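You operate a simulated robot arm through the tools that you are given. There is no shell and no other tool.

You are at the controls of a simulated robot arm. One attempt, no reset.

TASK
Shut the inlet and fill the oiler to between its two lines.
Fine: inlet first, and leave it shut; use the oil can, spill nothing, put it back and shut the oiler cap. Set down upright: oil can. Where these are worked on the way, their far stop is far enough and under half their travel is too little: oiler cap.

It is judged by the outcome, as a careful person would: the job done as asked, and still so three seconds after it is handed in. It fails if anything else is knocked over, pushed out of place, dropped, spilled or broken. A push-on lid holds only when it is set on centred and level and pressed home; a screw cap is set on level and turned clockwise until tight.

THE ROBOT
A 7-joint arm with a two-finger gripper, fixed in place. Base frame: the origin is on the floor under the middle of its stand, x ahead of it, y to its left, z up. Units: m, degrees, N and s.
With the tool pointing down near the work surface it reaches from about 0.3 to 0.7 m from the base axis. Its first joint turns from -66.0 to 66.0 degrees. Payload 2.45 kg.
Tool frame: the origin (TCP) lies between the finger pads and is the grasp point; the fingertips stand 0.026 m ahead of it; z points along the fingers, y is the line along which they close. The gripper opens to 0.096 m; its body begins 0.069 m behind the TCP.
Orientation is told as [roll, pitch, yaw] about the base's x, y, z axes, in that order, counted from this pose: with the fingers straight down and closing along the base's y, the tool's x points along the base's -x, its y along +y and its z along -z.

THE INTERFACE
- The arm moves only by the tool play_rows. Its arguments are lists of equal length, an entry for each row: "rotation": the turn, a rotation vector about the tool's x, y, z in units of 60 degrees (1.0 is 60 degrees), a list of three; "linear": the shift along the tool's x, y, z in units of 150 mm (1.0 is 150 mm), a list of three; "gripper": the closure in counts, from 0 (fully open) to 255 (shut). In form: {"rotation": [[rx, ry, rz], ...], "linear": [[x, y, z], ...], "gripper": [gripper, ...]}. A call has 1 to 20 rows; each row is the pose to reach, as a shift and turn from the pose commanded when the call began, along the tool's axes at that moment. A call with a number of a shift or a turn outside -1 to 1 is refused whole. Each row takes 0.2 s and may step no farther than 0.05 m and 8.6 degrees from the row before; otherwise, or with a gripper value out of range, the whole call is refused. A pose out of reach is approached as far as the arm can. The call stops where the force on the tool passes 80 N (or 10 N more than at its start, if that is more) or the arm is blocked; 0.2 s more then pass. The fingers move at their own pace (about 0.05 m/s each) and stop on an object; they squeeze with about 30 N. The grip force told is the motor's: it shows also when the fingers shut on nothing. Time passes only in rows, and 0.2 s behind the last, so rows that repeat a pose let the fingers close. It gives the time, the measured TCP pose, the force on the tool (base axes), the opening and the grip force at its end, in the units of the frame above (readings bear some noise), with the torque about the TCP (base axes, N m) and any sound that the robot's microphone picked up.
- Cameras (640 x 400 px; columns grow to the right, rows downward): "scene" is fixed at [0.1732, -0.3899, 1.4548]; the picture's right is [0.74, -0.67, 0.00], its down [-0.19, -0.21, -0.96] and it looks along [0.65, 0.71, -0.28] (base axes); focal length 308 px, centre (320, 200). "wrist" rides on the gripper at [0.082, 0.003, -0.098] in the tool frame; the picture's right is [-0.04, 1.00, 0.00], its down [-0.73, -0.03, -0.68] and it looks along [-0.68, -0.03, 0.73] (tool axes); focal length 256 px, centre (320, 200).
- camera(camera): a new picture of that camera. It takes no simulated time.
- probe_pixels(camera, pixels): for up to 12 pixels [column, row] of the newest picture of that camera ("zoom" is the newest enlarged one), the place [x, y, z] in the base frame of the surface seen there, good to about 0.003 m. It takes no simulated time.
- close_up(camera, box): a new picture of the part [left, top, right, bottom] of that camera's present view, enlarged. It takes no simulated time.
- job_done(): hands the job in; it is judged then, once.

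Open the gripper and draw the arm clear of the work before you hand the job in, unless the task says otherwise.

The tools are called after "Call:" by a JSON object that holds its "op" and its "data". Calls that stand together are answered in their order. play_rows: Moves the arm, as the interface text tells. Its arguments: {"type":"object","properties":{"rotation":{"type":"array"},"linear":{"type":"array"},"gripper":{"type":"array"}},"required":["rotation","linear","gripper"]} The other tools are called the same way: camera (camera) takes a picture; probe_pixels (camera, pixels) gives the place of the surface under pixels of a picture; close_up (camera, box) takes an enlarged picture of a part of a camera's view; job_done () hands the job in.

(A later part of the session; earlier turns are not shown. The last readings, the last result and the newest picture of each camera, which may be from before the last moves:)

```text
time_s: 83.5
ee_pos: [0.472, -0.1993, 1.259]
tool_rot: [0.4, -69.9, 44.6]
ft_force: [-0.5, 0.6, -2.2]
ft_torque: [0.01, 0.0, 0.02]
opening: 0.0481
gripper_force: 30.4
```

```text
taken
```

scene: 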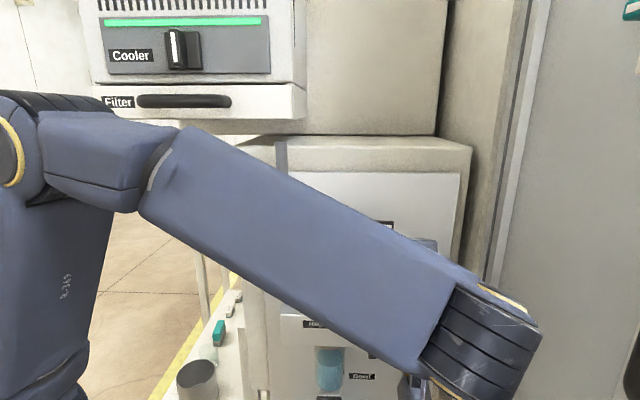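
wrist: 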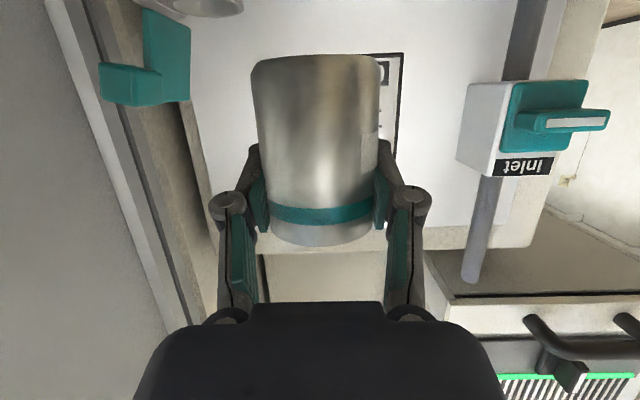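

The can is held level in front of the panel. Now I tilt 30° forward about the TCP (top toward the panel), slowly.

Call:
{"op": "play_rows", "data": {"rotation": [[0, 0.03, 0], [0, 0.09, 0], [0, 0.16, 0], [0, 0.24, 0], [0, 0.32, 0], [0, 0.4, 0], [0, 0.46, 0], [0, 0.5, 0]], "linear": [[0, 0, 0], [0, 0, 0], [0, 0, 0], [0, 0, 0], [0, 0, 0], [0, 0, 0], [0, 0, 0], [0, 0, 0]], "gripper": [255, 255, 255, 255, 255, 255, 255, 255]}}

Call:
{"op": "camera", "data": {"camera": "wrist"}}

Call:
{"op": "camera", "data": {"camera": "scene"}}

```text
time_s: 85.3
ee_pos: [0.4719, -0.1994, 1.2611]
tool_rot: [0.1, -40.0, 44.9]
ft_force: [-0.4, 0.3, -1.4]
ft_torque: [-0.02, -0.01, 0.02]
opening: 0.0482
gripper_force: 30.6
```

```text
taken
```

wrist: 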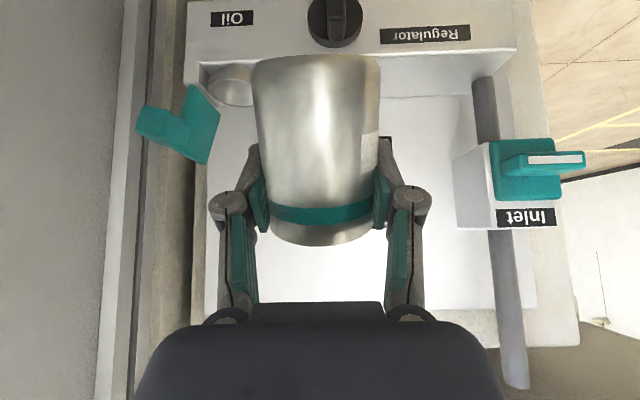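

```text
taken
```

scene: 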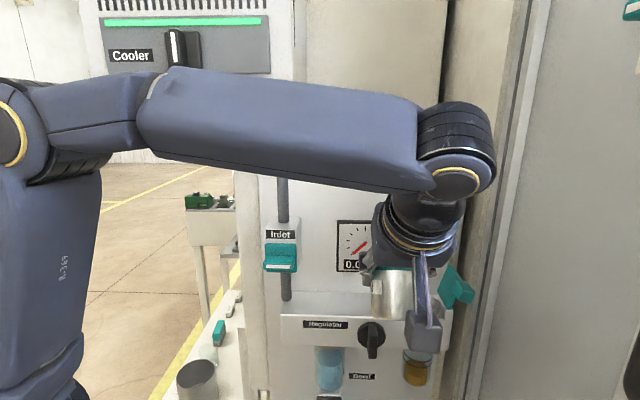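

Now I yaw -45° about the vertical (can stays at 30° tilt), turning the pour direction to base +x.

Call:
{"op": "play_rows", "data": {"rotation": [[0.03, 0, 0.036], [0.09, 0, 0.107], [0.16, 0, 0.191], [0.235, 0, 0.28], [0.31, 0, 0.37], [0.385, 0, 0.459], [0.445, 0, 0.53], [0.482, 0, 0.5745]], "linear": [[0, 0, 0], [0, 0, 0], [0, 0, 0], [0, 0, 0], [0, 0, 0], [0, 0, 0], [0, 0, 0], [0, 0, 0]], "gripper": [255, 255, 255, 255, 255, 255, 255, 255]}}

Call:
{"op": "camera", "data": {"camera": "wrist"}}

Call:
{"op": "camera", "data": {"camera": "scene"}}

```text
time_s: 87.1
ee_pos: [0.4715, -0.1985, 1.2598]
tool_rot: [0.2, -40.1, -0.3]
ft_force: [0.4, -1.0, -1.0]
ft_torque: [0.01, -0.01, 0.05]
opening: 0.0481
gripper_force: 29.7
```

```text
taken
```

wrist: 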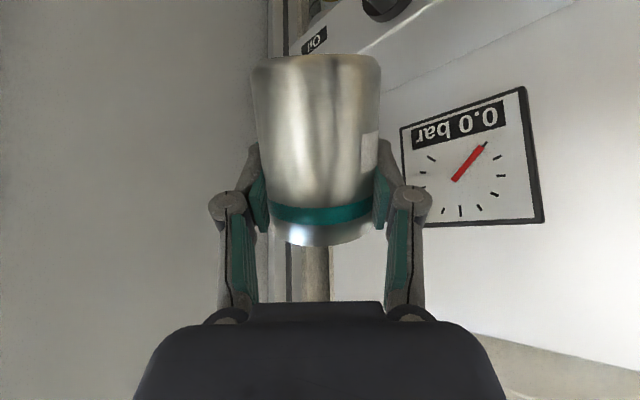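

```text
taken
```

scene: 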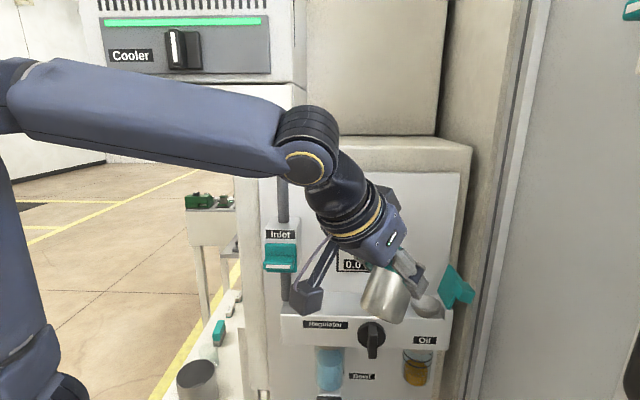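

Scene view shows the tilted can at (385,295) left of the funnel (425,305). I zoom and probe the rim to verify the lip position.

Call:
{"op": "close_up", "data": {"camera": "scene", "box": [350, 250, 470, 390]}}

Call:
{"op": "probe_pixels", "data": {"camera": "scene", "pixels": [[400, 277], [408, 293], [405, 285], [385, 295], [365, 305], [405, 318], [420, 300], [432, 300], [425, 311], [416, 305]]}}

```text
2.86 times, centred on (410, 320) of scene
```

zoom: 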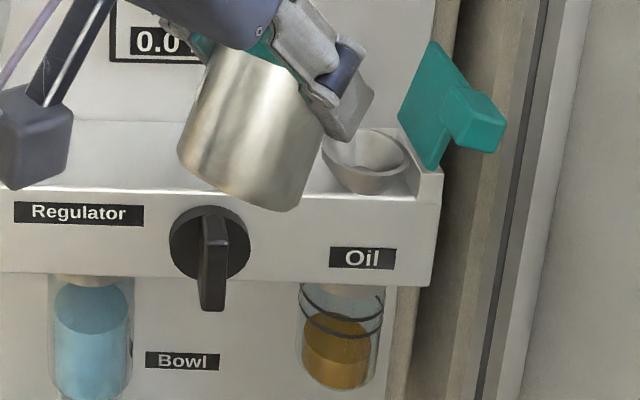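

```text
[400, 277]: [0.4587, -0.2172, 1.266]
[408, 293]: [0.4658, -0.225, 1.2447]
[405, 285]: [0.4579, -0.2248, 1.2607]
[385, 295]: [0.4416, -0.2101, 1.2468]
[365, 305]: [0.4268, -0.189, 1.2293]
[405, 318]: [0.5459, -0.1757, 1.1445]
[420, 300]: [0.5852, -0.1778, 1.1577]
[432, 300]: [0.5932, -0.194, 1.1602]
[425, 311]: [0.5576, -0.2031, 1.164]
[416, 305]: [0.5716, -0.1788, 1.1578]
```

The lip is about 37 mm ahead of the TCP. I move the can in slowly so its lip is above the funnel, still at 30° tilt and ~7 cm high.

Call:
{"op": "play_rows", "data": {"rotation": [[0, 0, 0], [0, 0, 0], [0, 0, 0], [0, 0, 0], [0, 0, 0], [0, 0, 0], [0, 0, 0], [0, 0, 0]], "linear": [[-0.012, 0.002, 0.022], [-0.036, 0.007, 0.066], [-0.07, 0.013, 0.128], [-0.105, 0.019, 0.194], [-0.14, 0.025, 0.26], [-0.175, 0.032, 0.325], [-0.2, 0.036, 0.37], [-0.215, 0.039, 0.396]], "gripper": [255, 255, 255, 255, 255, 255, 255, 255]}}

Call:
{"op": "close_up", "data": {"camera": "scene", "box": [350, 250, 470, 390]}}

Call:
{"op": "camera", "data": {"camera": "wrist"}}

```text
time_s: 88.9
ee_pos: [0.534, -0.195, 1.2355]
tool_rot: [0.1, -39.9, -0.1]
ft_force: [0.1, 0.1, -2.5]
ft_torque: [-0.02, -0.02, 0.01]
opening: 0.0482
gripper_force: 30.0
```

```text
2.86 times, centred on (410, 320) of scene
```

zoom: 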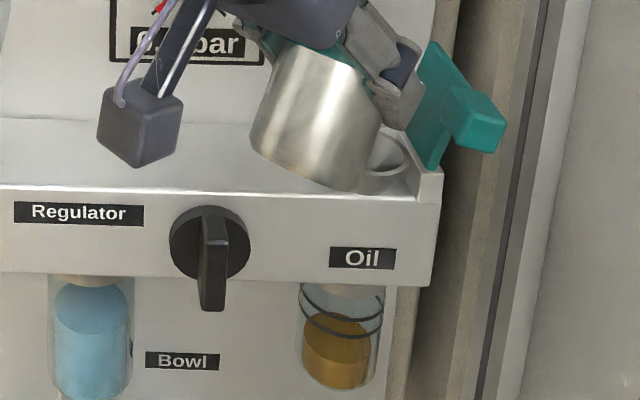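

```text
taken
```

wrist: 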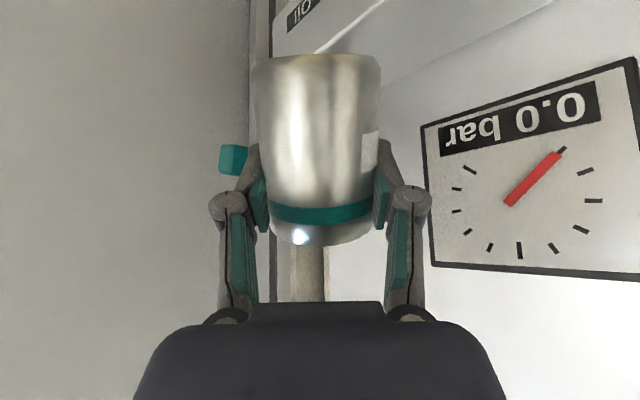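

Lip should be ~7 cm above the funnel center, slightly behind it. I lower it to ~3 cm above the funnel while tilting to 37°.

Call:
{"op": "play_rows", "data": {"rotation": [[0, 0.02, 0], [0, 0.04, 0], [0, 0.06, 0], [0, 0.08, 0], [0, 0.1, 0], [0, 0.117, 0]], "linear": [[0.02, 0.004, 0.025], [0.05, 0.008, 0.06], [0.08, 0.012, 0.1], [0.11, 0.015, 0.135], [0.135, 0.015, 0.165], [0.15, 0.015, 0.183]], "gripper": [255, 255, 255, 255, 255, 255]}}

Call:
{"op": "close_up", "data": {"camera": "scene", "box": [350, 250, 470, 390]}}

Call:
{"op": "camera", "data": {"camera": "wrist"}}

```text
time_s: 90.3
ee_pos: [0.5355, -0.1907, 1.1996]
tool_rot: [0.1, -32.8, 0.0]
ft_force: [0.1, 0.2, -1.8]
ft_torque: [-0.01, -0.04, 0.01]
opening: 0.0481
gripper_force: 29.7
```

```text
2.86 times, centred on (410, 320) of scene
```

zoom: 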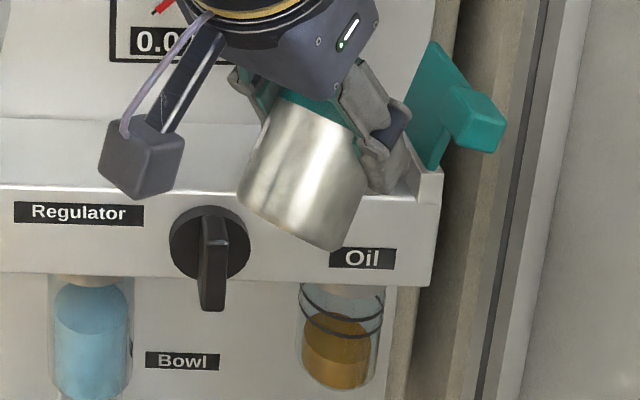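

```text
taken
```

wrist: 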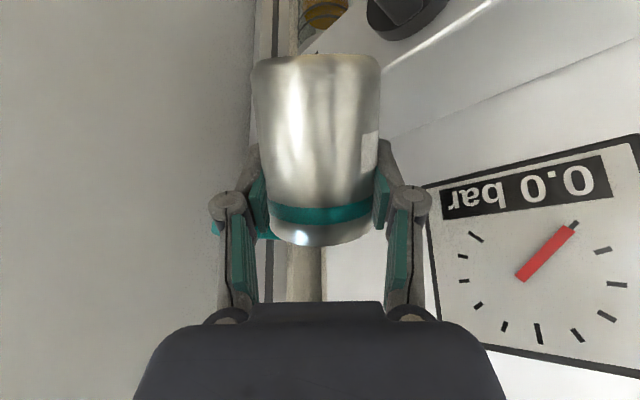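

No contact, tilt 37°. I take a tight close-up of the oiler glass as the baseline.

Call:
{"op": "close_up", "data": {"camera": "scene", "box": [396, 342, 446, 392]}}

Call:
{"op": "probe_pixels", "data": {"camera": "scene", "pixels": [[418, 370], [418, 358], [418, 364], [418, 354], [418, 380], [408, 362], [428, 362]]}}

```text
8.00 times, centred on (421, 367) of scene
```

zoom: 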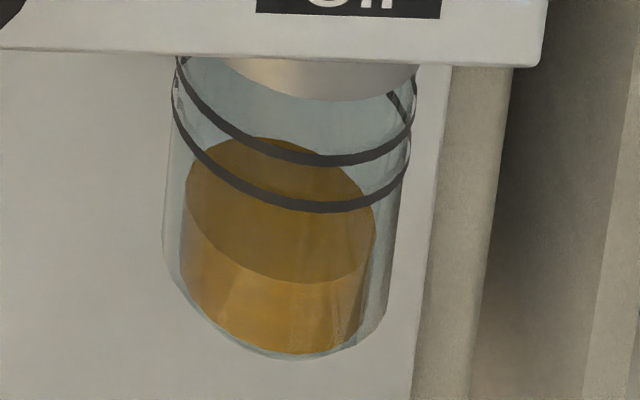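

```text
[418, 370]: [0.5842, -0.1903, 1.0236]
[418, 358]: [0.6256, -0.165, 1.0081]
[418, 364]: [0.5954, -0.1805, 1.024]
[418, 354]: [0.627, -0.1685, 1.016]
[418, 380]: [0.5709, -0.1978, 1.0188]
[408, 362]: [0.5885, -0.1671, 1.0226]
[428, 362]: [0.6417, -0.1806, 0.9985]
```

Baseline: oil surface at z≈1.024; the two rings are at roughly z≈1.048 and 1.062, so a fair amount is needed. I begin rotating about the lip, first to 42°, and check for flow.

Call:
{"op": "play_rows", "data": {"rotation": [[0, 0.025, 0], [0, 0.05, 0], [0, 0.08, 0], [0, 0.08, 0], [0, 0.08, 0]], "linear": [[-0.004, 0, -0.005], [-0.009, 0, -0.01], [-0.014, 0, -0.016], [-0.014, 0, -0.016], [-0.014, 0, -0.016]], "gripper": [255, 255, 255, 255, 255]}}

Call:
{"op": "close_up", "data": {"camera": "scene", "box": [360, 260, 460, 390]}}

```text
time_s: 91.5
ee_pos: [0.5348, -0.1907, 1.2029]
tool_rot: [0.1, -28.1, -0.1]
ft_force: [-0.6, 1.0, -0.2]
ft_torque: [0.04, 0.02, -0.04]
opening: 0.0483
gripper_force: 30.4
```

```text
3.08 times, centred on (410, 325) of scene
```

zoom: 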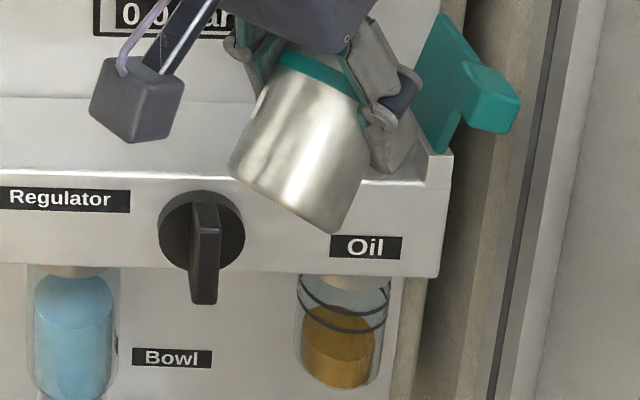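

No flow yet at 42°. I go to 45° and hold.

Call:
{"op": "play_rows", "data": {"rotation": [[0, 0.025, 0], [0, 0.05, 0], [0, 0.05, 0], [0, 0.05, 0]], "linear": [[-0.004, 0, -0.005], [-0.008, 0, -0.01], [-0.008, 0, -0.01], [-0.008, 0, -0.01]], "gripper": [255, 255, 255, 255]}}

Call:
{"op": "close_up", "data": {"camera": "scene", "box": [396, 342, 446, 392]}}

Call:
{"op": "close_up", "data": {"camera": "scene", "box": [380, 250, 460, 330]}}

```text
time_s: 92.5
ee_pos: [0.5359, -0.1907, 1.2056]
tool_rot: [0.1, -25.1, -0.2]
ft_force: [-0.4, 0.2, -2.1]
ft_torque: [0.01, -0.02, -0.01]
opening: 0.0481
gripper_force: 30.6
```

```text
8.00 times, centred on (421, 367) of scene
```

zoom: 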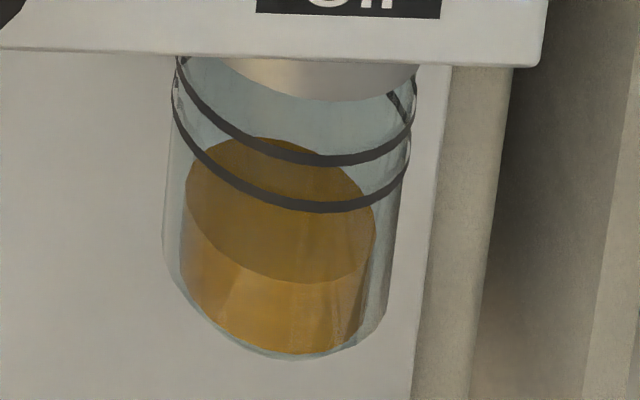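

```text
5.00 times, centred on (420, 290) of scene
```

zoom: 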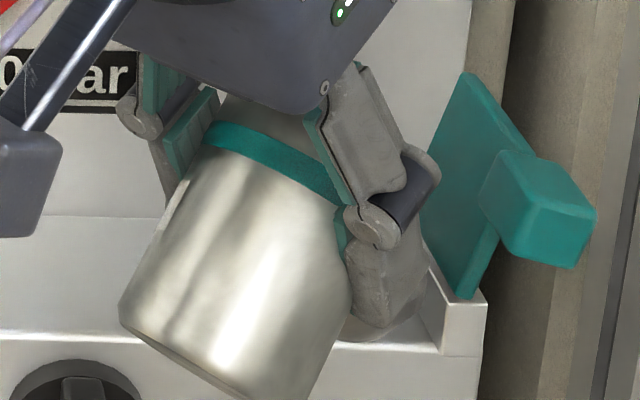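

Unchanged. I step to 47° and hold about a second.

Call:
{"op": "play_rows", "data": {"rotation": [[0, 0.017, 0], [0, 0.0333, 0], [0, 0.0333, 0], [0, 0.0333, 0], [0, 0.0333, 0]], "linear": [[-0.003, 0, -0.004], [-0.006, 0, -0.007], [-0.006, 0, -0.007], [-0.006, 0, -0.007], [-0.006, 0, -0.007]], "gripper": [255, 255, 255, 255, 255]}}

Call:
{"op": "close_up", "data": {"camera": "scene", "box": [396, 342, 446, 392]}}

Call:
{"op": "camera", "data": {"camera": "wrist"}}

```text
time_s: 93.7
ee_pos: [0.5372, -0.1905, 1.206]
tool_rot: [0.2, -23.0, -0.1]
ft_force: [0.0, -0.1, -1.6]
ft_torque: [0.01, 0.0, 0.0]
opening: 0.0481
gripper_force: 29.8
```

```text
8.00 times, centred on (421, 367) of scene
```

zoom: 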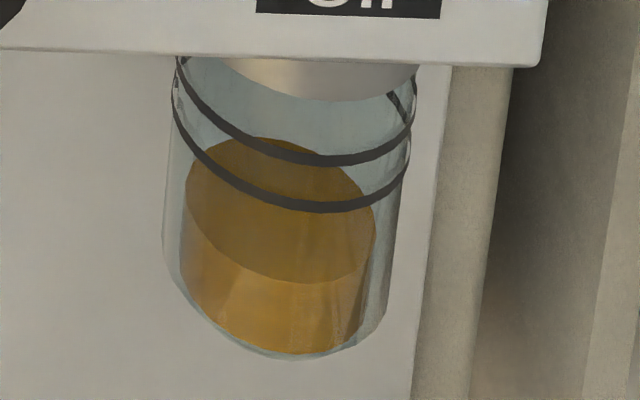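

```text
taken
```

wrist: 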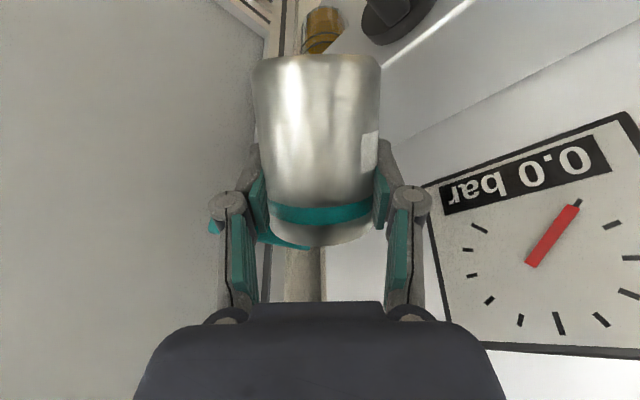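

Still nothing at 47°. I continue to 50° in small steps with holds.

Call:
{"op": "play_rows", "data": {"rotation": [[0, 0.0125, 0], [0, 0.025, 0], [0, 0.025, 0], [0, 0.0375, 0], [0, 0.05, 0], [0, 0.05, 0]], "linear": [[-0.002, 0, -0.0024], [-0.0042, 0, -0.0048], [-0.0042, 0, -0.0048], [-0.0062, 0, -0.0071], [-0.0083, 0, -0.0095], [-0.0083, 0, -0.0095]], "gripper": [255, 255, 255, 255, 255, 255]}}

Call:
{"op": "close_up", "data": {"camera": "scene", "box": [396, 342, 446, 392]}}

Call:
{"op": "close_up", "data": {"camera": "scene", "box": [380, 250, 460, 330]}}

```text
time_s: 95.1
ee_pos: [0.537, -0.1907, 1.2072]
tool_rot: [0.1, -20.1, -0.1]
ft_force: [1.2, 0.3, -1.2]
ft_torque: [0.01, -0.04, 0.0]
opening: 0.0481
gripper_force: 29.9
```

```text
8.00 times, centred on (421, 367) of scene
```

zoom: 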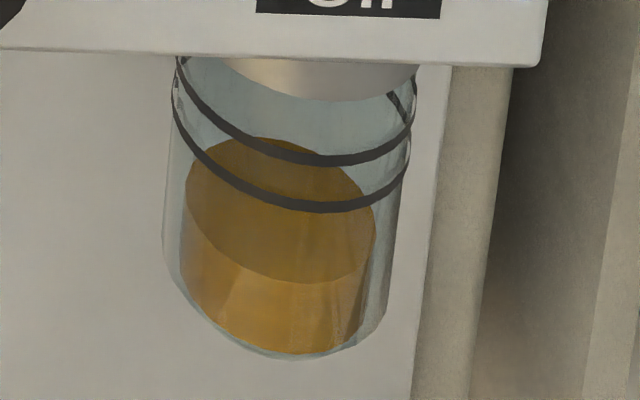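

```text
5.00 times, centred on (420, 290) of scene
```

zoom: 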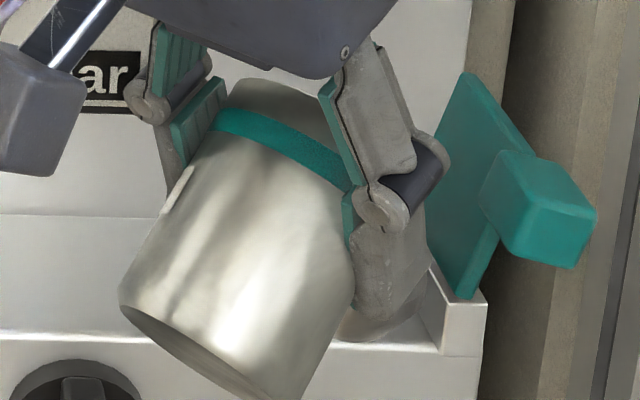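

Glass unchanged at 50° and no stream visible. I continue to 52.5° with holds.

Call:
{"op": "play_rows", "data": {"rotation": [[0, 0.0125, 0], [0, 0.025, 0], [0, 0.025, 0], [0, 0.0415, 0], [0, 0.0415, 0], [0, 0.0415, 0]], "linear": [[-0.002, 0, -0.0022], [-0.004, 0, -0.0044], [-0.004, 0, -0.0044], [-0.0066, 0, -0.0073], [-0.0066, 0, -0.0073], [-0.0066, 0, -0.0073]], "gripper": [255, 255, 255, 255, 255, 255]}}

Call:
{"op": "close_up", "data": {"camera": "scene", "box": [396, 342, 446, 392]}}

Call:
{"op": "camera", "data": {"camera": "scene"}}

```text
time_s: 96.5
ee_pos: [0.5384, -0.19, 1.2096]
tool_rot: [0.0, -17.6, -0.1]
ft_force: [0.1, 0.7, -1.7]
ft_torque: [0.04, 0.0, 0.0]
opening: 0.0478
gripper_force: 30.7
```

```text
8.00 times, centred on (421, 367) of scene
```

zoom: 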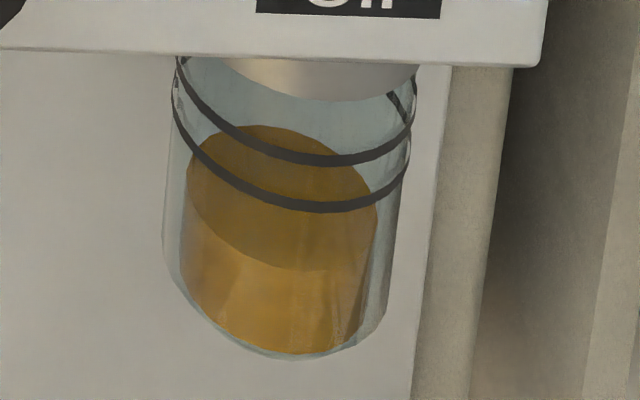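

```text
taken
```

scene: 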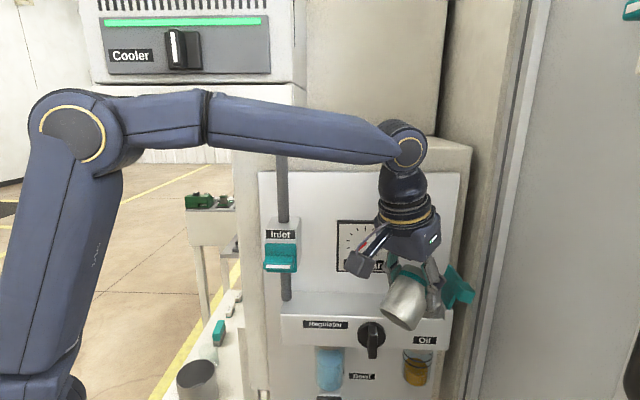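

Oil is flowing into the glass (surface front edge rose from row 283 to 270). I hold 1 s to see where it settles at this tilt.

Call:
{"op": "play_rows", "data": {"rotation": [[0, 0, 0], [0, 0, 0], [0, 0, 0], [0, 0, 0], [0, 0, 0]], "linear": [[0, 0, 0], [0, 0, 0], [0, 0, 0], [0, 0, 0], [0, 0, 0]], "gripper": [255, 255, 255, 255, 255]}}

Call:
{"op": "close_up", "data": {"camera": "scene", "box": [396, 342, 446, 392]}}

Call:
{"op": "close_up", "data": {"camera": "scene", "box": [380, 270, 460, 340]}}

```text
time_s: 97.7
ee_pos: [0.5373, -0.191, 1.2091]
tool_rot: [0.1, -17.7, -0.1]
ft_force: [0.0, -0.3, -1.6]
ft_torque: [0.01, -0.01, -0.01]
opening: 0.0478
gripper_force: 30.4
```

```text
8.00 times, centred on (421, 367) of scene
```

zoom: 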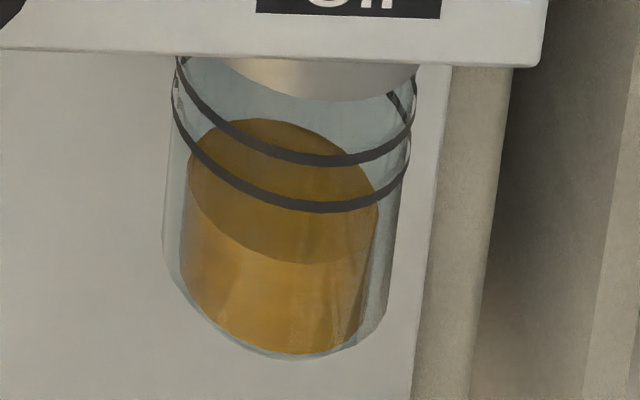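

```text
5.71 times, centred on (420, 305) of scene
```

zoom: 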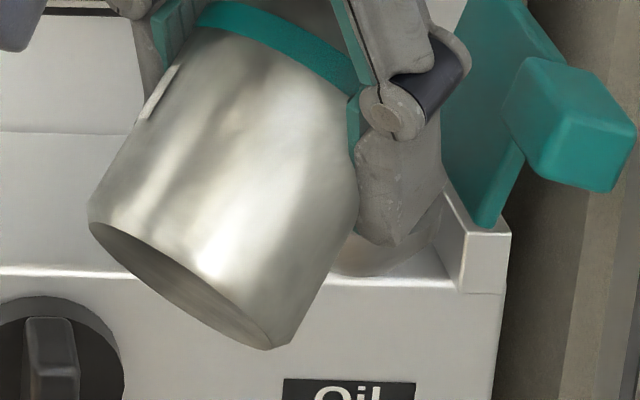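

It keeps rising slowly (front edge row 263). I probe ring and oil-surface pixels to get their heights.

Call:
{"op": "close_up", "data": {"camera": "scene", "box": [396, 342, 446, 392]}}

Call:
{"op": "probe_pixels", "data": {"camera": "zoom", "pixels": [[315, 207], [340, 207], [280, 202], [320, 160], [350, 159], [290, 153], [230, 170], [240, 125], [280, 240], [230, 220], [330, 240], [190, 130]]}}

```text
8.00 times, centred on (421, 367) of scene
```

zoom: 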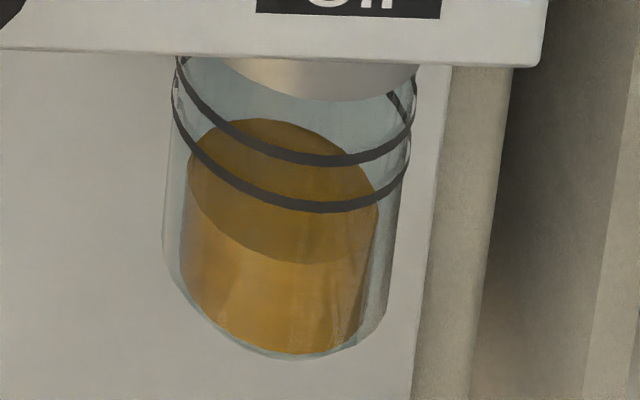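

```text
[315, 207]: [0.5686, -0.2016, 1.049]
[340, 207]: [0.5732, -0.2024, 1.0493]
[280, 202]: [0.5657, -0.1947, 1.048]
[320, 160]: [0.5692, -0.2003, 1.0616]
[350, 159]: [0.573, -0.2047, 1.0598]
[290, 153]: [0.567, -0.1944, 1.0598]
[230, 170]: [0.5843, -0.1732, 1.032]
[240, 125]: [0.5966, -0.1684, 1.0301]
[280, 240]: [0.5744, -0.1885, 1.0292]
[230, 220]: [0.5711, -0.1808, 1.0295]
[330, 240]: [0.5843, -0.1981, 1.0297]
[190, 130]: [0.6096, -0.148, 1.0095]
```

Lower ring z≈1.049, upper ≈1.0605, oil now ≈1.0296; target ≈1.055. I tilt to 55° and hold.

Call:
{"op": "play_rows", "data": {"rotation": [[0, 0.0145, 0], [0, 0.029, 0], [0, 0.0433, 0], [0, 0.0433, 0], [0, 0.0433, 0], [0, 0.0433, 0], [0, 0.0433, 0]], "linear": [[-0.0025, 0, -0.0027], [-0.005, 0, -0.0054], [-0.0075, 0, -0.008], [-0.0075, 0, -0.008], [-0.0075, 0, -0.008], [-0.0075, 0, -0.008], [-0.0075, 0, -0.008]], "gripper": [255, 255, 255, 255, 255, 255, 255]}}

Call:
{"op": "close_up", "data": {"camera": "scene", "box": [396, 342, 446, 392]}}

Call:
{"op": "probe_pixels", "data": {"camera": "zoom", "pixels": [[280, 225], [230, 200], [330, 225], [300, 185], [230, 185], [270, 130]]}}

```text
time_s: 99.3
ee_pos: [0.5373, -0.1907, 1.2111]
tool_rot: [0.1, -15.0, -0.1]
ft_force: [-0.3, -1.4, -1.4]
ft_torque: [0.01, -0.01, -0.02]
opening: 0.0483
gripper_force: 29.7
```

```text
8.00 times, centred on (421, 367) of scene
```

zoom: 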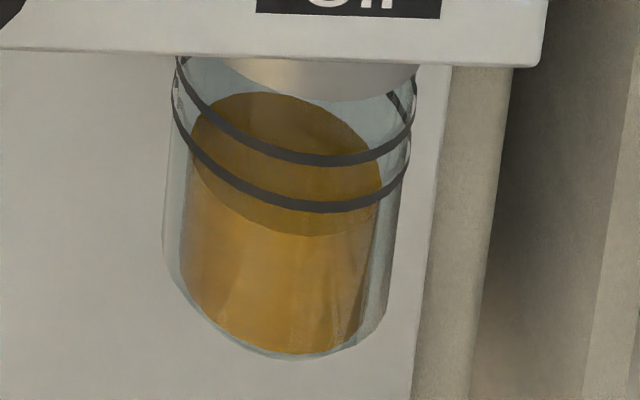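

```text
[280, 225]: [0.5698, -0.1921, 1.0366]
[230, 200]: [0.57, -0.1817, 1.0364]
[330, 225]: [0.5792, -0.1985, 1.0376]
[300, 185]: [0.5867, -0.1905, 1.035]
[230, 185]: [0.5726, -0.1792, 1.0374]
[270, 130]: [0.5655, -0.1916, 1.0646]
```

Oil at ≈1.037. I hold another second and re-measure before tilting more.

Call:
{"op": "play_rows", "data": {"rotation": [[0, 0, 0], [0, 0, 0], [0, 0, 0], [0, 0, 0], [0, 0, 0]], "linear": [[0, 0, 0], [0, 0, 0], [0, 0, 0], [0, 0, 0], [0, 0, 0]], "gripper": [255, 255, 255, 255, 255]}}

Call:
{"op": "close_up", "data": {"camera": "scene", "box": [396, 342, 446, 392]}}

Call:
{"op": "probe_pixels", "data": {"camera": "zoom", "pixels": [[280, 220], [230, 192], [330, 220], [300, 185], [220, 185], [350, 180]]}}

Call:
{"op": "close_up", "data": {"camera": "scene", "box": [380, 270, 460, 340]}}

```text
time_s: 100.5
ee_pos: [0.5379, -0.1904, 1.2105]
tool_rot: [0.0, -15.1, -0.1]
ft_force: [0.4, 0.9, -1.2]
ft_torque: [-0.03, -0.04, -0.03]
opening: 0.0479
gripper_force: 30.3
```

```text
8.00 times, centred on (421, 367) of scene
```

zoom: 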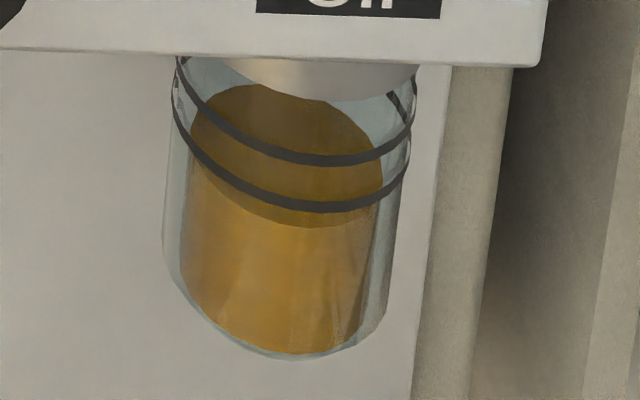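

```text
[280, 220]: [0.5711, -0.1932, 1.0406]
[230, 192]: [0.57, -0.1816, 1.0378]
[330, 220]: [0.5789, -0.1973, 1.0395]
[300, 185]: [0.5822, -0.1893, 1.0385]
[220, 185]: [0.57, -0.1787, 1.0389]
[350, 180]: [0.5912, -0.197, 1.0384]
```

```text
5.71 times, centred on (420, 305) of scene
```

zoom: 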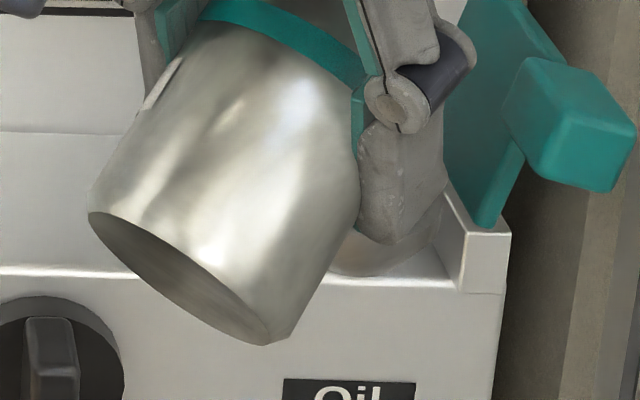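

Oil ≈1.039 (front edge row 227; target row ≈168). I tilt to 57.2° and hold.

Call:
{"op": "play_rows", "data": {"rotation": [[0, 0.012, 0], [0, 0.024, 0], [0, 0.0367, 0], [0, 0.0367, 0], [0, 0.0367, 0], [0, 0.0367, 0], [0, 0.0367, 0], [0, 0.0367, 0]], "linear": [[-0.002, 0, -0.0025], [-0.004, 0, -0.005], [-0.0058, 0, -0.0077], [-0.0058, 0, -0.0077], [-0.0058, 0, -0.0077], [-0.0058, 0, -0.0077], [-0.0058, 0, -0.0077], [-0.0058, 0, -0.0077]], "gripper": [255, 255, 255, 255, 255, 255, 255, 255]}}

Call:
{"op": "close_up", "data": {"camera": "scene", "box": [396, 342, 446, 392]}}

Call:
{"op": "probe_pixels", "data": {"camera": "zoom", "pixels": [[300, 183], [230, 165], [350, 175], [220, 160], [300, 130], [260, 110]]}}

```text
time_s: 102.3
ee_pos: [0.5385, -0.1909, 1.2123]
tool_rot: [0.1, -12.8, 0.0]
ft_force: [-0.6, -0.5, -1.6]
ft_torque: [0.01, -0.02, -0.01]
opening: 0.0479
gripper_force: 30.1
```

```text
8.00 times, centred on (421, 367) of scene
```

zoom: 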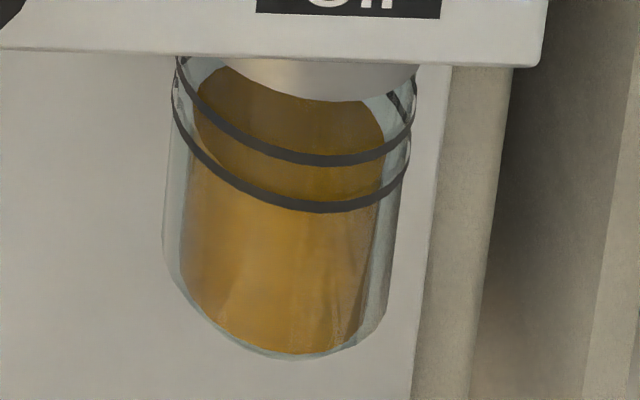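

```text
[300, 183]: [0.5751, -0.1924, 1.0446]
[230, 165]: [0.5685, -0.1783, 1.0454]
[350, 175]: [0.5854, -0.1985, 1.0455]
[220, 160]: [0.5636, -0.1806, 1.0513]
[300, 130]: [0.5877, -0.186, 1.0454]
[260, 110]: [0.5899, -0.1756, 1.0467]
```

Oil ≈1.0453. I hold again to let it settle before the next small step.

Call:
{"op": "play_rows", "data": {"rotation": [[0, 0, 0], [0, 0, 0], [0, 0, 0], [0, 0, 0], [0, 0, 0], [0, 0, 0]], "linear": [[0, 0, 0], [0, 0, 0], [0, 0, 0], [0, 0, 0], [0, 0, 0], [0, 0, 0]], "gripper": [255, 255, 255, 255, 255, 255]}}

Call:
{"op": "close_up", "data": {"camera": "scene", "box": [396, 342, 446, 392]}}

Call:
{"op": "probe_pixels", "data": {"camera": "zoom", "pixels": [[300, 183], [230, 160], [350, 175], [240, 130], [300, 130], [260, 110]]}}

```text
time_s: 103.7
ee_pos: [0.5392, -0.1918, 1.2123]
tool_rot: [0.1, -12.8, -0.1]
ft_force: [-0.3, -0.4, -1.6]
ft_torque: [0.02, -0.03, 0.03]
opening: 0.0481
gripper_force: 30.8
```

```text
8.00 times, centred on (421, 367) of scene
```

zoom: 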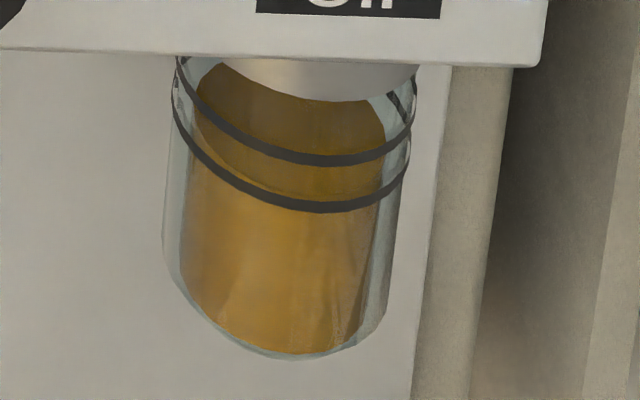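

```text
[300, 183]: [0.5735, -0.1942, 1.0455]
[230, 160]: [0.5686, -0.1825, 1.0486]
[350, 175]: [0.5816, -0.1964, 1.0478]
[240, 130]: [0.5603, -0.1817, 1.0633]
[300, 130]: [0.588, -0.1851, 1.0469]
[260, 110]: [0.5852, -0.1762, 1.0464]
```

Oil ≈1.0467. A small step of 1.5° more, then hold.

Call:
{"op": "play_rows", "data": {"rotation": [[0, 0.0125, 0], [0, 0.025, 0], [0, 0.025, 0], [0, 0.025, 0], [0, 0.025, 0], [0, 0.025, 0], [0, 0.025, 0]], "linear": [[-0.002, 0, -0.0023], [-0.004, 0, -0.0048], [-0.004, 0, -0.0048], [-0.004, 0, -0.0048], [-0.004, 0, -0.0048], [-0.004, 0, -0.0048], [-0.004, 0, -0.0048]], "gripper": [255, 255, 255, 255, 255, 255, 255]}}

Call:
{"op": "close_up", "data": {"camera": "scene", "box": [396, 342, 446, 392]}}

Call:
{"op": "probe_pixels", "data": {"camera": "zoom", "pixels": [[300, 180], [250, 165], [350, 172], [230, 160], [300, 130], [270, 105], [330, 130], [360, 130]]}}

```text
time_s: 105.3
ee_pos: [0.5404, -0.19, 1.2122]
tool_rot: [0.1, -11.5, 0.0]
ft_force: [0.9, -1.1, -1.9]
ft_torque: [0.02, -0.02, 0.02]
opening: 0.0484
gripper_force: 29.6
```

```text
8.00 times, centred on (421, 367) of scene
```

zoom: 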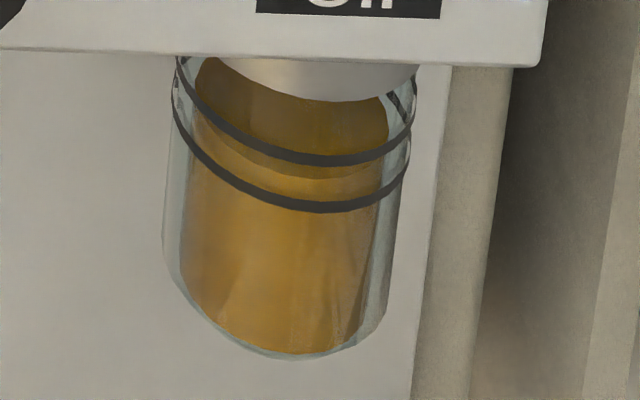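

```text
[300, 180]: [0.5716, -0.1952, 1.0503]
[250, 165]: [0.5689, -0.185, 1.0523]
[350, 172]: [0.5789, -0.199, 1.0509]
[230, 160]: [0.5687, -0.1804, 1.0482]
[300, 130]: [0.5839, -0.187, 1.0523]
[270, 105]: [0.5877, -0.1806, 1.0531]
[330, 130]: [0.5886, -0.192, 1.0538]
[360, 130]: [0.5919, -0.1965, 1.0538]
```

Oil ≈1.0525–1.053, inside the lines (front edge row 178). I hold briefly for a last trickle, then tilt back to ~42° about the lip to stop the flow.

Call:
{"op": "play_rows", "data": {"rotation": [[0, 0, 0], [0, 0, 0], [0, 0, 0], [0, -0.03, 0], [0, -0.08, 0], [0, -0.13, 0], [0, -0.18, 0], [0, -0.23, 0], [0, -0.278, 0]], "linear": [[0, 0, 0], [0, 0, 0], [0, 0, 0], [0.004, 0, 0.007], [0.0105, 0, 0.018], [0.017, 0, 0.0294], [0.0235, 0, 0.0407], [0.03, 0, 0.052], [0.0363, 0, 0.0628]], "gripper": [255, 255, 255, 255, 255, 255, 255, 255, 255]}}

Call:
{"op": "close_up", "data": {"camera": "scene", "box": [396, 342, 446, 392]}}

Call:
{"op": "probe_pixels", "data": {"camera": "zoom", "pixels": [[320, 160], [250, 120], [350, 140], [300, 130], [270, 105], [330, 130], [360, 130], [315, 207]]}}

```text
time_s: 107.3
ee_pos: [0.5367, -0.1915, 1.2031]
tool_rot: [0.1, -28.1, -0.1]
ft_force: [1.3, 0.3, -2.1]
ft_torque: [-0.03, -0.03, -0.04]
opening: 0.048
gripper_force: 30.4
```

```text
8.00 times, centred on (421, 367) of scene
```

zoom: 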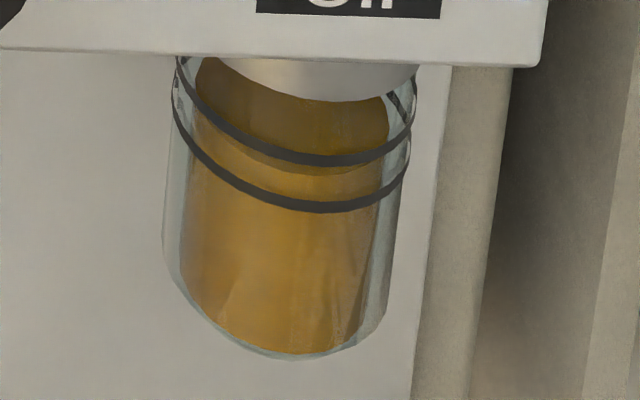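

```text
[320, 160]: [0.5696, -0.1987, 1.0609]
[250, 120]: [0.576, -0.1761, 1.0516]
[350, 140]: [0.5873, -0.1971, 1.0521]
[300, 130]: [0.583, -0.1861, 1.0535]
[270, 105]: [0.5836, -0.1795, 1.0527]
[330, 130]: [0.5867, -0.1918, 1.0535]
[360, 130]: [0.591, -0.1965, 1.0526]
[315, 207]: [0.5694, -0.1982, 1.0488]
```

Oil settled at ≈1.053, between the rings (1.049 and 1.061). Now I lift the can off the funnel, untilting to 30°, then withdraw it.

Call:
{"op": "play_rows", "data": {"rotation": [[0, 0, 0], [0, -0.02, 0], [0, -0.06, 0], [0, -0.1, 0], [0, -0.14, 0], [0, -0.17, 0], [0, -0.2, 0]], "linear": [[-0.012, 0, -0.025], [-0.03, 0, -0.065], [-0.05, 0, -0.11], [-0.065, 0, -0.145], [-0.078, 0, -0.172], [-0.086, 0, -0.189], [-0.09, 0, -0.197]], "gripper": [255, 255, 255, 255, 255, 255, 255]}}

Call:
{"op": "close_up", "data": {"camera": "scene", "box": [350, 250, 470, 390]}}

```text
time_s: 108.9
ee_pos: [0.533, -0.1908, 1.235]
tool_rot: [0.1, -40.0, -0.1]
ft_force: [-1.0, 0.6, -1.1]
ft_torque: [0.02, 0.02, 0.02]
opening: 0.0482
gripper_force: 30.4
```

```text
2.86 times, centred on (410, 320) of scene
```

zoom: 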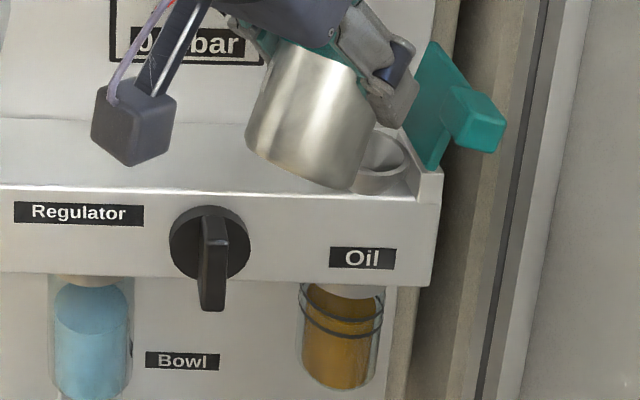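

No spill, glass full to between the rings. I withdraw the can back to the left-front position.

Call:
{"op": "play_rows", "data": {"rotation": [[0, 0, 0], [0, 0, 0], [0, 0, 0], [0, 0, 0], [0, 0, 0], [0, 0, 0], [0, 0, 0]], "linear": [[0.015, -0.003, -0.028], [0.045, -0.01, -0.083], [0.085, -0.02, -0.157], [0.13, -0.03, -0.24], [0.17, -0.04, -0.313], [0.2, -0.047, -0.368], [0.215, -0.05, -0.396]], "gripper": [255, 255, 255, 255, 255, 255, 255]}}

Call:
{"op": "play_rows", "data": {"rotation": [[-0.03, 0, -0.036], [-0.09, 0, -0.107], [-0.16, 0, -0.191], [-0.235, 0, -0.28], [-0.31, 0, -0.37], [-0.385, 0, -0.459], [-0.445, 0, -0.53], [-0.482, 0, -0.5745]], "linear": [[0, 0, 0], [0, 0, 0], [0, 0, 0], [0, 0, 0], [0, 0, 0], [0, 0, 0], [0, 0, 0], [0, 0, 0]], "gripper": [255, 255, 255, 255, 255, 255, 255, 255]}}

Call:
{"op": "play_rows", "data": {"rotation": [[0, -0.03, 0], [0, -0.09, 0], [0, -0.16, 0], [0, -0.24, 0], [0, -0.32, 0], [0, -0.4, 0], [0, -0.46, 0], [0, -0.5, 0]], "linear": [[0, 0, 0], [0, 0, 0], [0, 0, 0], [0, 0, 0], [0, 0, 0], [0, 0, 0], [0, 0, 0], [0, 0, 0]], "gripper": [255, 255, 255, 255, 255, 255, 255, 255]}}

Call:
{"op": "camera", "data": {"camera": "wrist"}}

Call:
{"op": "camera", "data": {"camera": "scene"}}

```text
time_s: 110.5
ee_pos: [0.4708, -0.1981, 1.2605]
tool_rot: [0.1, -40.1, -0.1]
ft_force: [-0.2, -0.4, -2.2]
ft_torque: [0.0, 0.0, 0.03]
opening: 0.0483
gripper_force: 30.2
```

```text
time_s: 112.3
ee_pos: [0.4713, -0.1972, 1.2603]
tool_rot: [0.1, -40.1, 45.0]
ft_force: [-0.2, -0.4, -1.9]
ft_torque: [0.02, -0.01, 0.01]
opening: 0.0482
gripper_force: 29.8
```

```text
time_s: 114.1
ee_pos: [0.4705, -0.198, 1.2604]
tool_rot: [0.1, -70.3, 44.7]
ft_force: [0.0, -0.4, -1.7]
ft_torque: [-0.06, -0.02, 0.01]
opening: 0.0482
gripper_force: 30.0
```

```text
taken
```

wrist: 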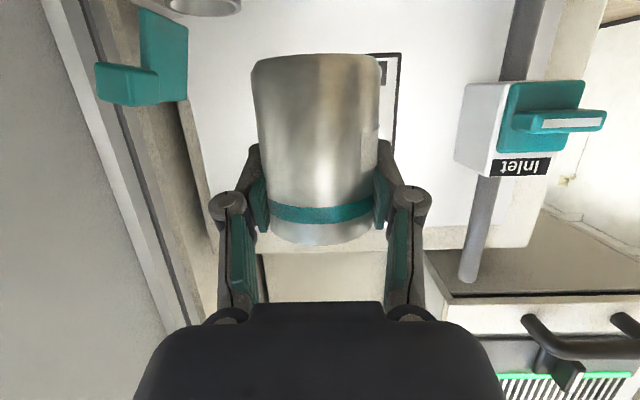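

```text
taken
```

scene: 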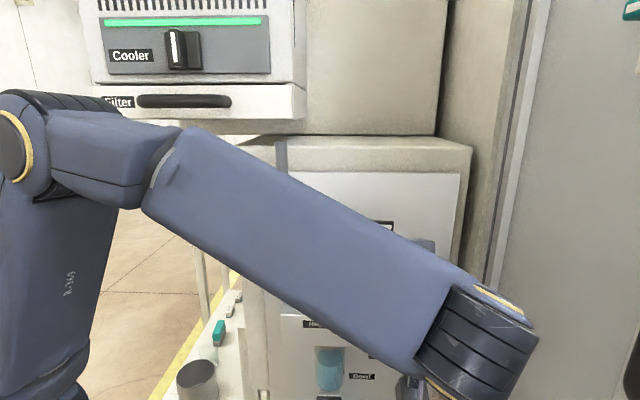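

The can is upright again at pitch -70. I bring it back over the ledge and lower to about 2 mm above it.

Call:
{"op": "play_rows", "data": {"rotation": [[0, 0, 0], [0, 0, 0], [0, 0, 0], [0, 0, 0], [0, 0, 0], [0, 0, 0], [0, 0, 0], [0, 0, 0], [0, 0, 0], [0, 0, 0]], "linear": [[0, -0.001, 0.04], [0, -0.002, 0.14], [0, -0.004, 0.27], [-0.003, -0.006, 0.4], [-0.005, -0.008, 0.52], [-0.007, -0.008, 0.606], [0.03, -0.008, 0.62], [0.08, -0.008, 0.638], [0.13, -0.008, 0.656], [0.171, -0.008, 0.671]], "gripper": [255, 255, 255, 255, 255, 255, 255, 255, 255, 255]}}

Call:
{"op": "camera", "data": {"camera": "wrist"}}

```text
time_s: 116.3
ee_pos: [0.5317, -0.1384, 1.2007]
tool_rot: [0.2, -70.1, 44.7]
ft_force: [-0.2, -0.2, -1.2]
ft_torque: [0.02, -0.03, -0.01]
opening: 0.0483
gripper_force: 29.6
```

```text
taken
```

wrist: 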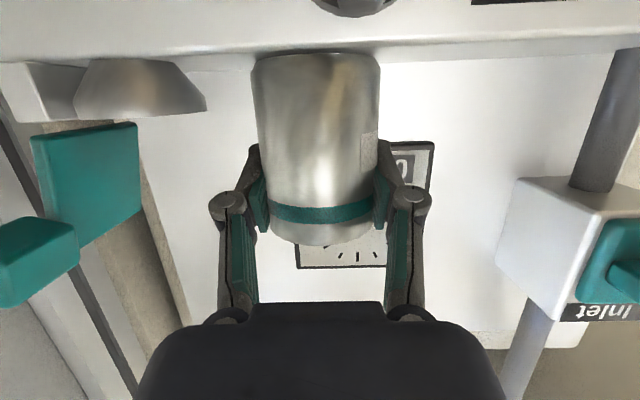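

Same place as before. I lower in 1 mm steps until contact.

Call:
{"op": "play_rows", "data": {"rotation": [[0, 0, 0], [0, 0, 0], [0, 0, 0]], "linear": [[0.0063, 0, 0.0023], [0.0125, 0, 0.0045], [0.0157, 0, 0.0057]], "gripper": [255, 255, 255]}}

```text
time_s: 117.1
ee_pos: [0.5323, -0.1382, 1.2003]
tool_rot: [-0.1, -70.2, 45.1]
ft_force: [-3.1, -0.4, 9.6]
ft_torque: [-0.06, 0.4, 0.01]
opening: 0.048
gripper_force: 30.1
```

Contact (+9.6 N): the can stands on the ledge. I open the fingers gradually.

Call:
{"op": "play_rows", "data": {"rotation": [[0, 0, 0], [0, 0, 0], [0, 0, 0], [0, 0, 0], [0, 0, 0], [0, 0, 0]], "linear": [[-0.003, 0, -0.001], [-0.005, 0, -0.002], [-0.005, 0, -0.002], [-0.005, 0, -0.002], [-0.005, 0, -0.002], [-0.005, 0, -0.002]], "gripper": [255, 120, 105, 90, 75, 65]}}

Call:
{"op": "camera", "data": {"camera": "wrist"}}

```text
time_s: 118.5
ee_pos: [0.533, -0.1395, 1.1995]
tool_rot: [0.1, -70.1, 44.8]
ft_force: [-0.9, 0.1, -0.8]
ft_torque: [-0.01, -0.05, 0.02]
opening: 0.0714
gripper_force: 0.0
```

```text
taken
```

wrist: 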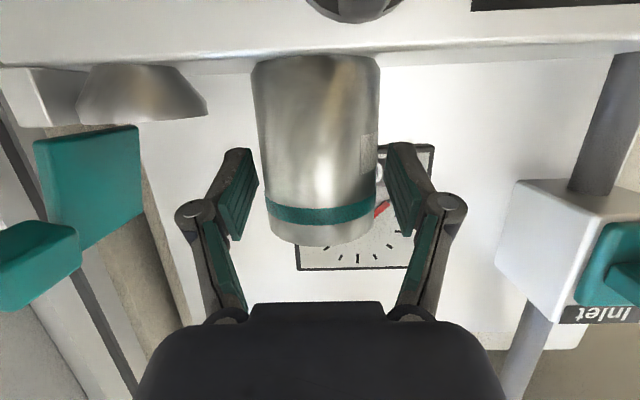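

The can stands free. I rotate the tool back up to pitch -15 around it for the top-style grasp.

Call:
{"op": "play_rows", "data": {"rotation": [[0, 0.1, 0], [0, 0.22, 0], [0, 0.34, 0], [0, 0.46, 0], [0, 0.58, 0], [0, 0.7, 0], [0, 0.81, 0], [0, 0.917, 0]], "linear": [[-0.002, 0, 0.004], [-0.004, 0, 0.009], [-0.006, 0, 0.014], [-0.008, 0, 0.019], [-0.01, 0, 0.024], [-0.012, 0, 0.029], [-0.013, 0, 0.033], [-0.014, 0, 0.0376]], "gripper": [65, 65, 65, 65, 65, 65, 65, 65]}}

Call:
{"op": "camera", "data": {"camera": "wrist"}}

Call:
{"op": "close_up", "data": {"camera": "scene", "box": [330, 220, 460, 330]}}

```text
time_s: 120.3
ee_pos: [0.5362, -0.1341, 1.1999]
tool_rot: [0.2, -15.0, 44.9]
ft_force: [0.3, -0.4, -0.4]
ft_torque: [-0.01, 0.02, 0.01]
opening: 0.0715
gripper_force: 0.1
```

```text
taken
```

wrist: 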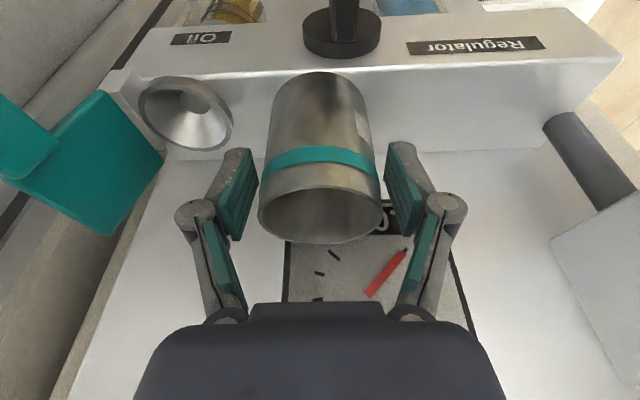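

```text
3.64 times, centred on (395, 275) of scene
```

zoom: 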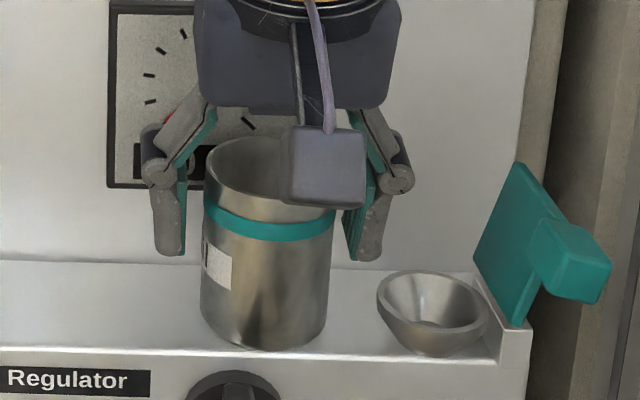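

The can is centered between the fingers at pitch -15. I close on it and then lift 2 cm.

Call:
{"op": "play_rows", "data": {"rotation": [[0, 0, 0], [0, 0, 0], [0, 0, 0], [0, 0, 0], [0, 0, 0], [0, 0, 0], [0, 0, 0], [0, 0, 0], [0, 0, 0], [0, 0, 0]], "linear": [[0, 0, 0], [0, 0, 0], [0, 0, 0], [0, 0, 0], [0, 0, 0], [0, 0, 0], [-0.006, 0, -0.022], [-0.014, 0, -0.054], [-0.026, 0, -0.097], [-0.035, 0, -0.13]], "gripper": [95, 120, 255, 255, 255, 255, 255, 255, 255, 255]}}

Call:
{"op": "camera", "data": {"camera": "wrist"}}

```text
time_s: 122.5
ee_pos: [0.5371, -0.1342, 1.2204]
tool_rot: [0.0, -15.2, 44.9]
ft_force: [-0.2, -0.8, -1.1]
ft_torque: [0.02, 0.02, 0.01]
opening: 0.0482
gripper_force: 29.9
```

```text
taken
```

wrist: 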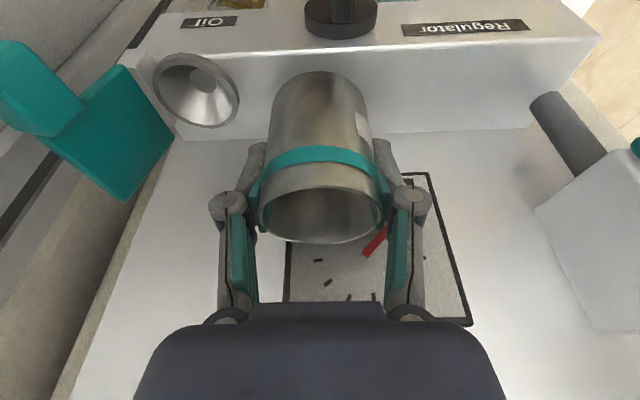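

Held well. I retrace the carrying path: first back out from the panel.

Call:
{"op": "play_rows", "data": {"rotation": [[0, 0, 0], [0, 0, 0], [0, 0, 0], [0, 0, 0], [0, 0, 0], [0, 0, 0], [0, 0, 0], [0, 0, 0]], "linear": [[0.04, 0.012, -0.028], [0.12, 0.036, -0.085], [0.23, 0.069, -0.164], [0.35, 0.105, -0.25], [0.47, 0.14, -0.335], [0.58, 0.173, -0.413], [0.67, 0.2, -0.478], [0.71, 0.212, -0.506]], "gripper": [255, 255, 255, 255, 255, 255, 255, 255]}}

Call:
{"op": "play_rows", "data": {"rotation": [[0, 0, 0], [0, 0, 0], [0, 0, 0], [0, 0, 0], [0, 0, 0], [0, 0, 0], [0, 0, 0], [0, 0, 0]], "linear": [[0.003, 0.05, 0.012], [0.01, 0.16, 0.04], [0.02, 0.3, 0.075], [0.03, 0.45, 0.112], [0.04, 0.6, 0.15], [0.05, 0.75, 0.19], [0.06, 0.89, 0.22], [0.064, 0.97, 0.238]], "gripper": [255, 255, 255, 255, 255, 255, 255, 255]}}

Call:
{"op": "camera", "data": {"camera": "scene"}}

```text
time_s: 124.3
ee_pos: [0.4279, -0.1995, 1.2665]
tool_rot: [0.1, -15.2, 44.9]
ft_force: [0.2, 0.7, -2.1]
ft_torque: [0.01, 0.0, 0.0]
opening: 0.048
gripper_force: 29.9
```

```text
time_s: 126.1
ee_pos: [0.3253, -0.0955, 1.2282]
tool_rot: [0.0, -15.1, 44.9]
ft_force: [0.4, 0.0, -2.2]
ft_torque: [0.02, 0.0, -0.02]
opening: 0.0481
gripper_force: 30.0
```

```text
taken
```

scene: 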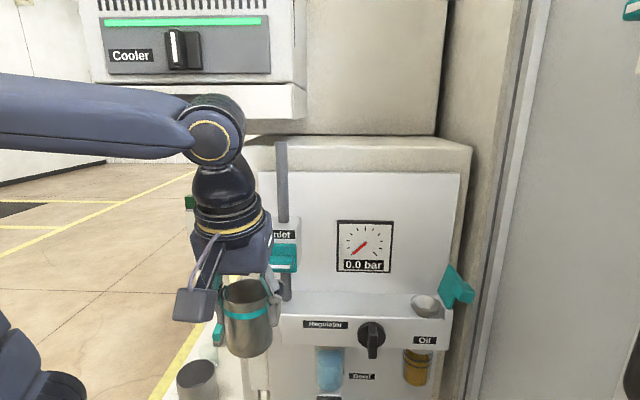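

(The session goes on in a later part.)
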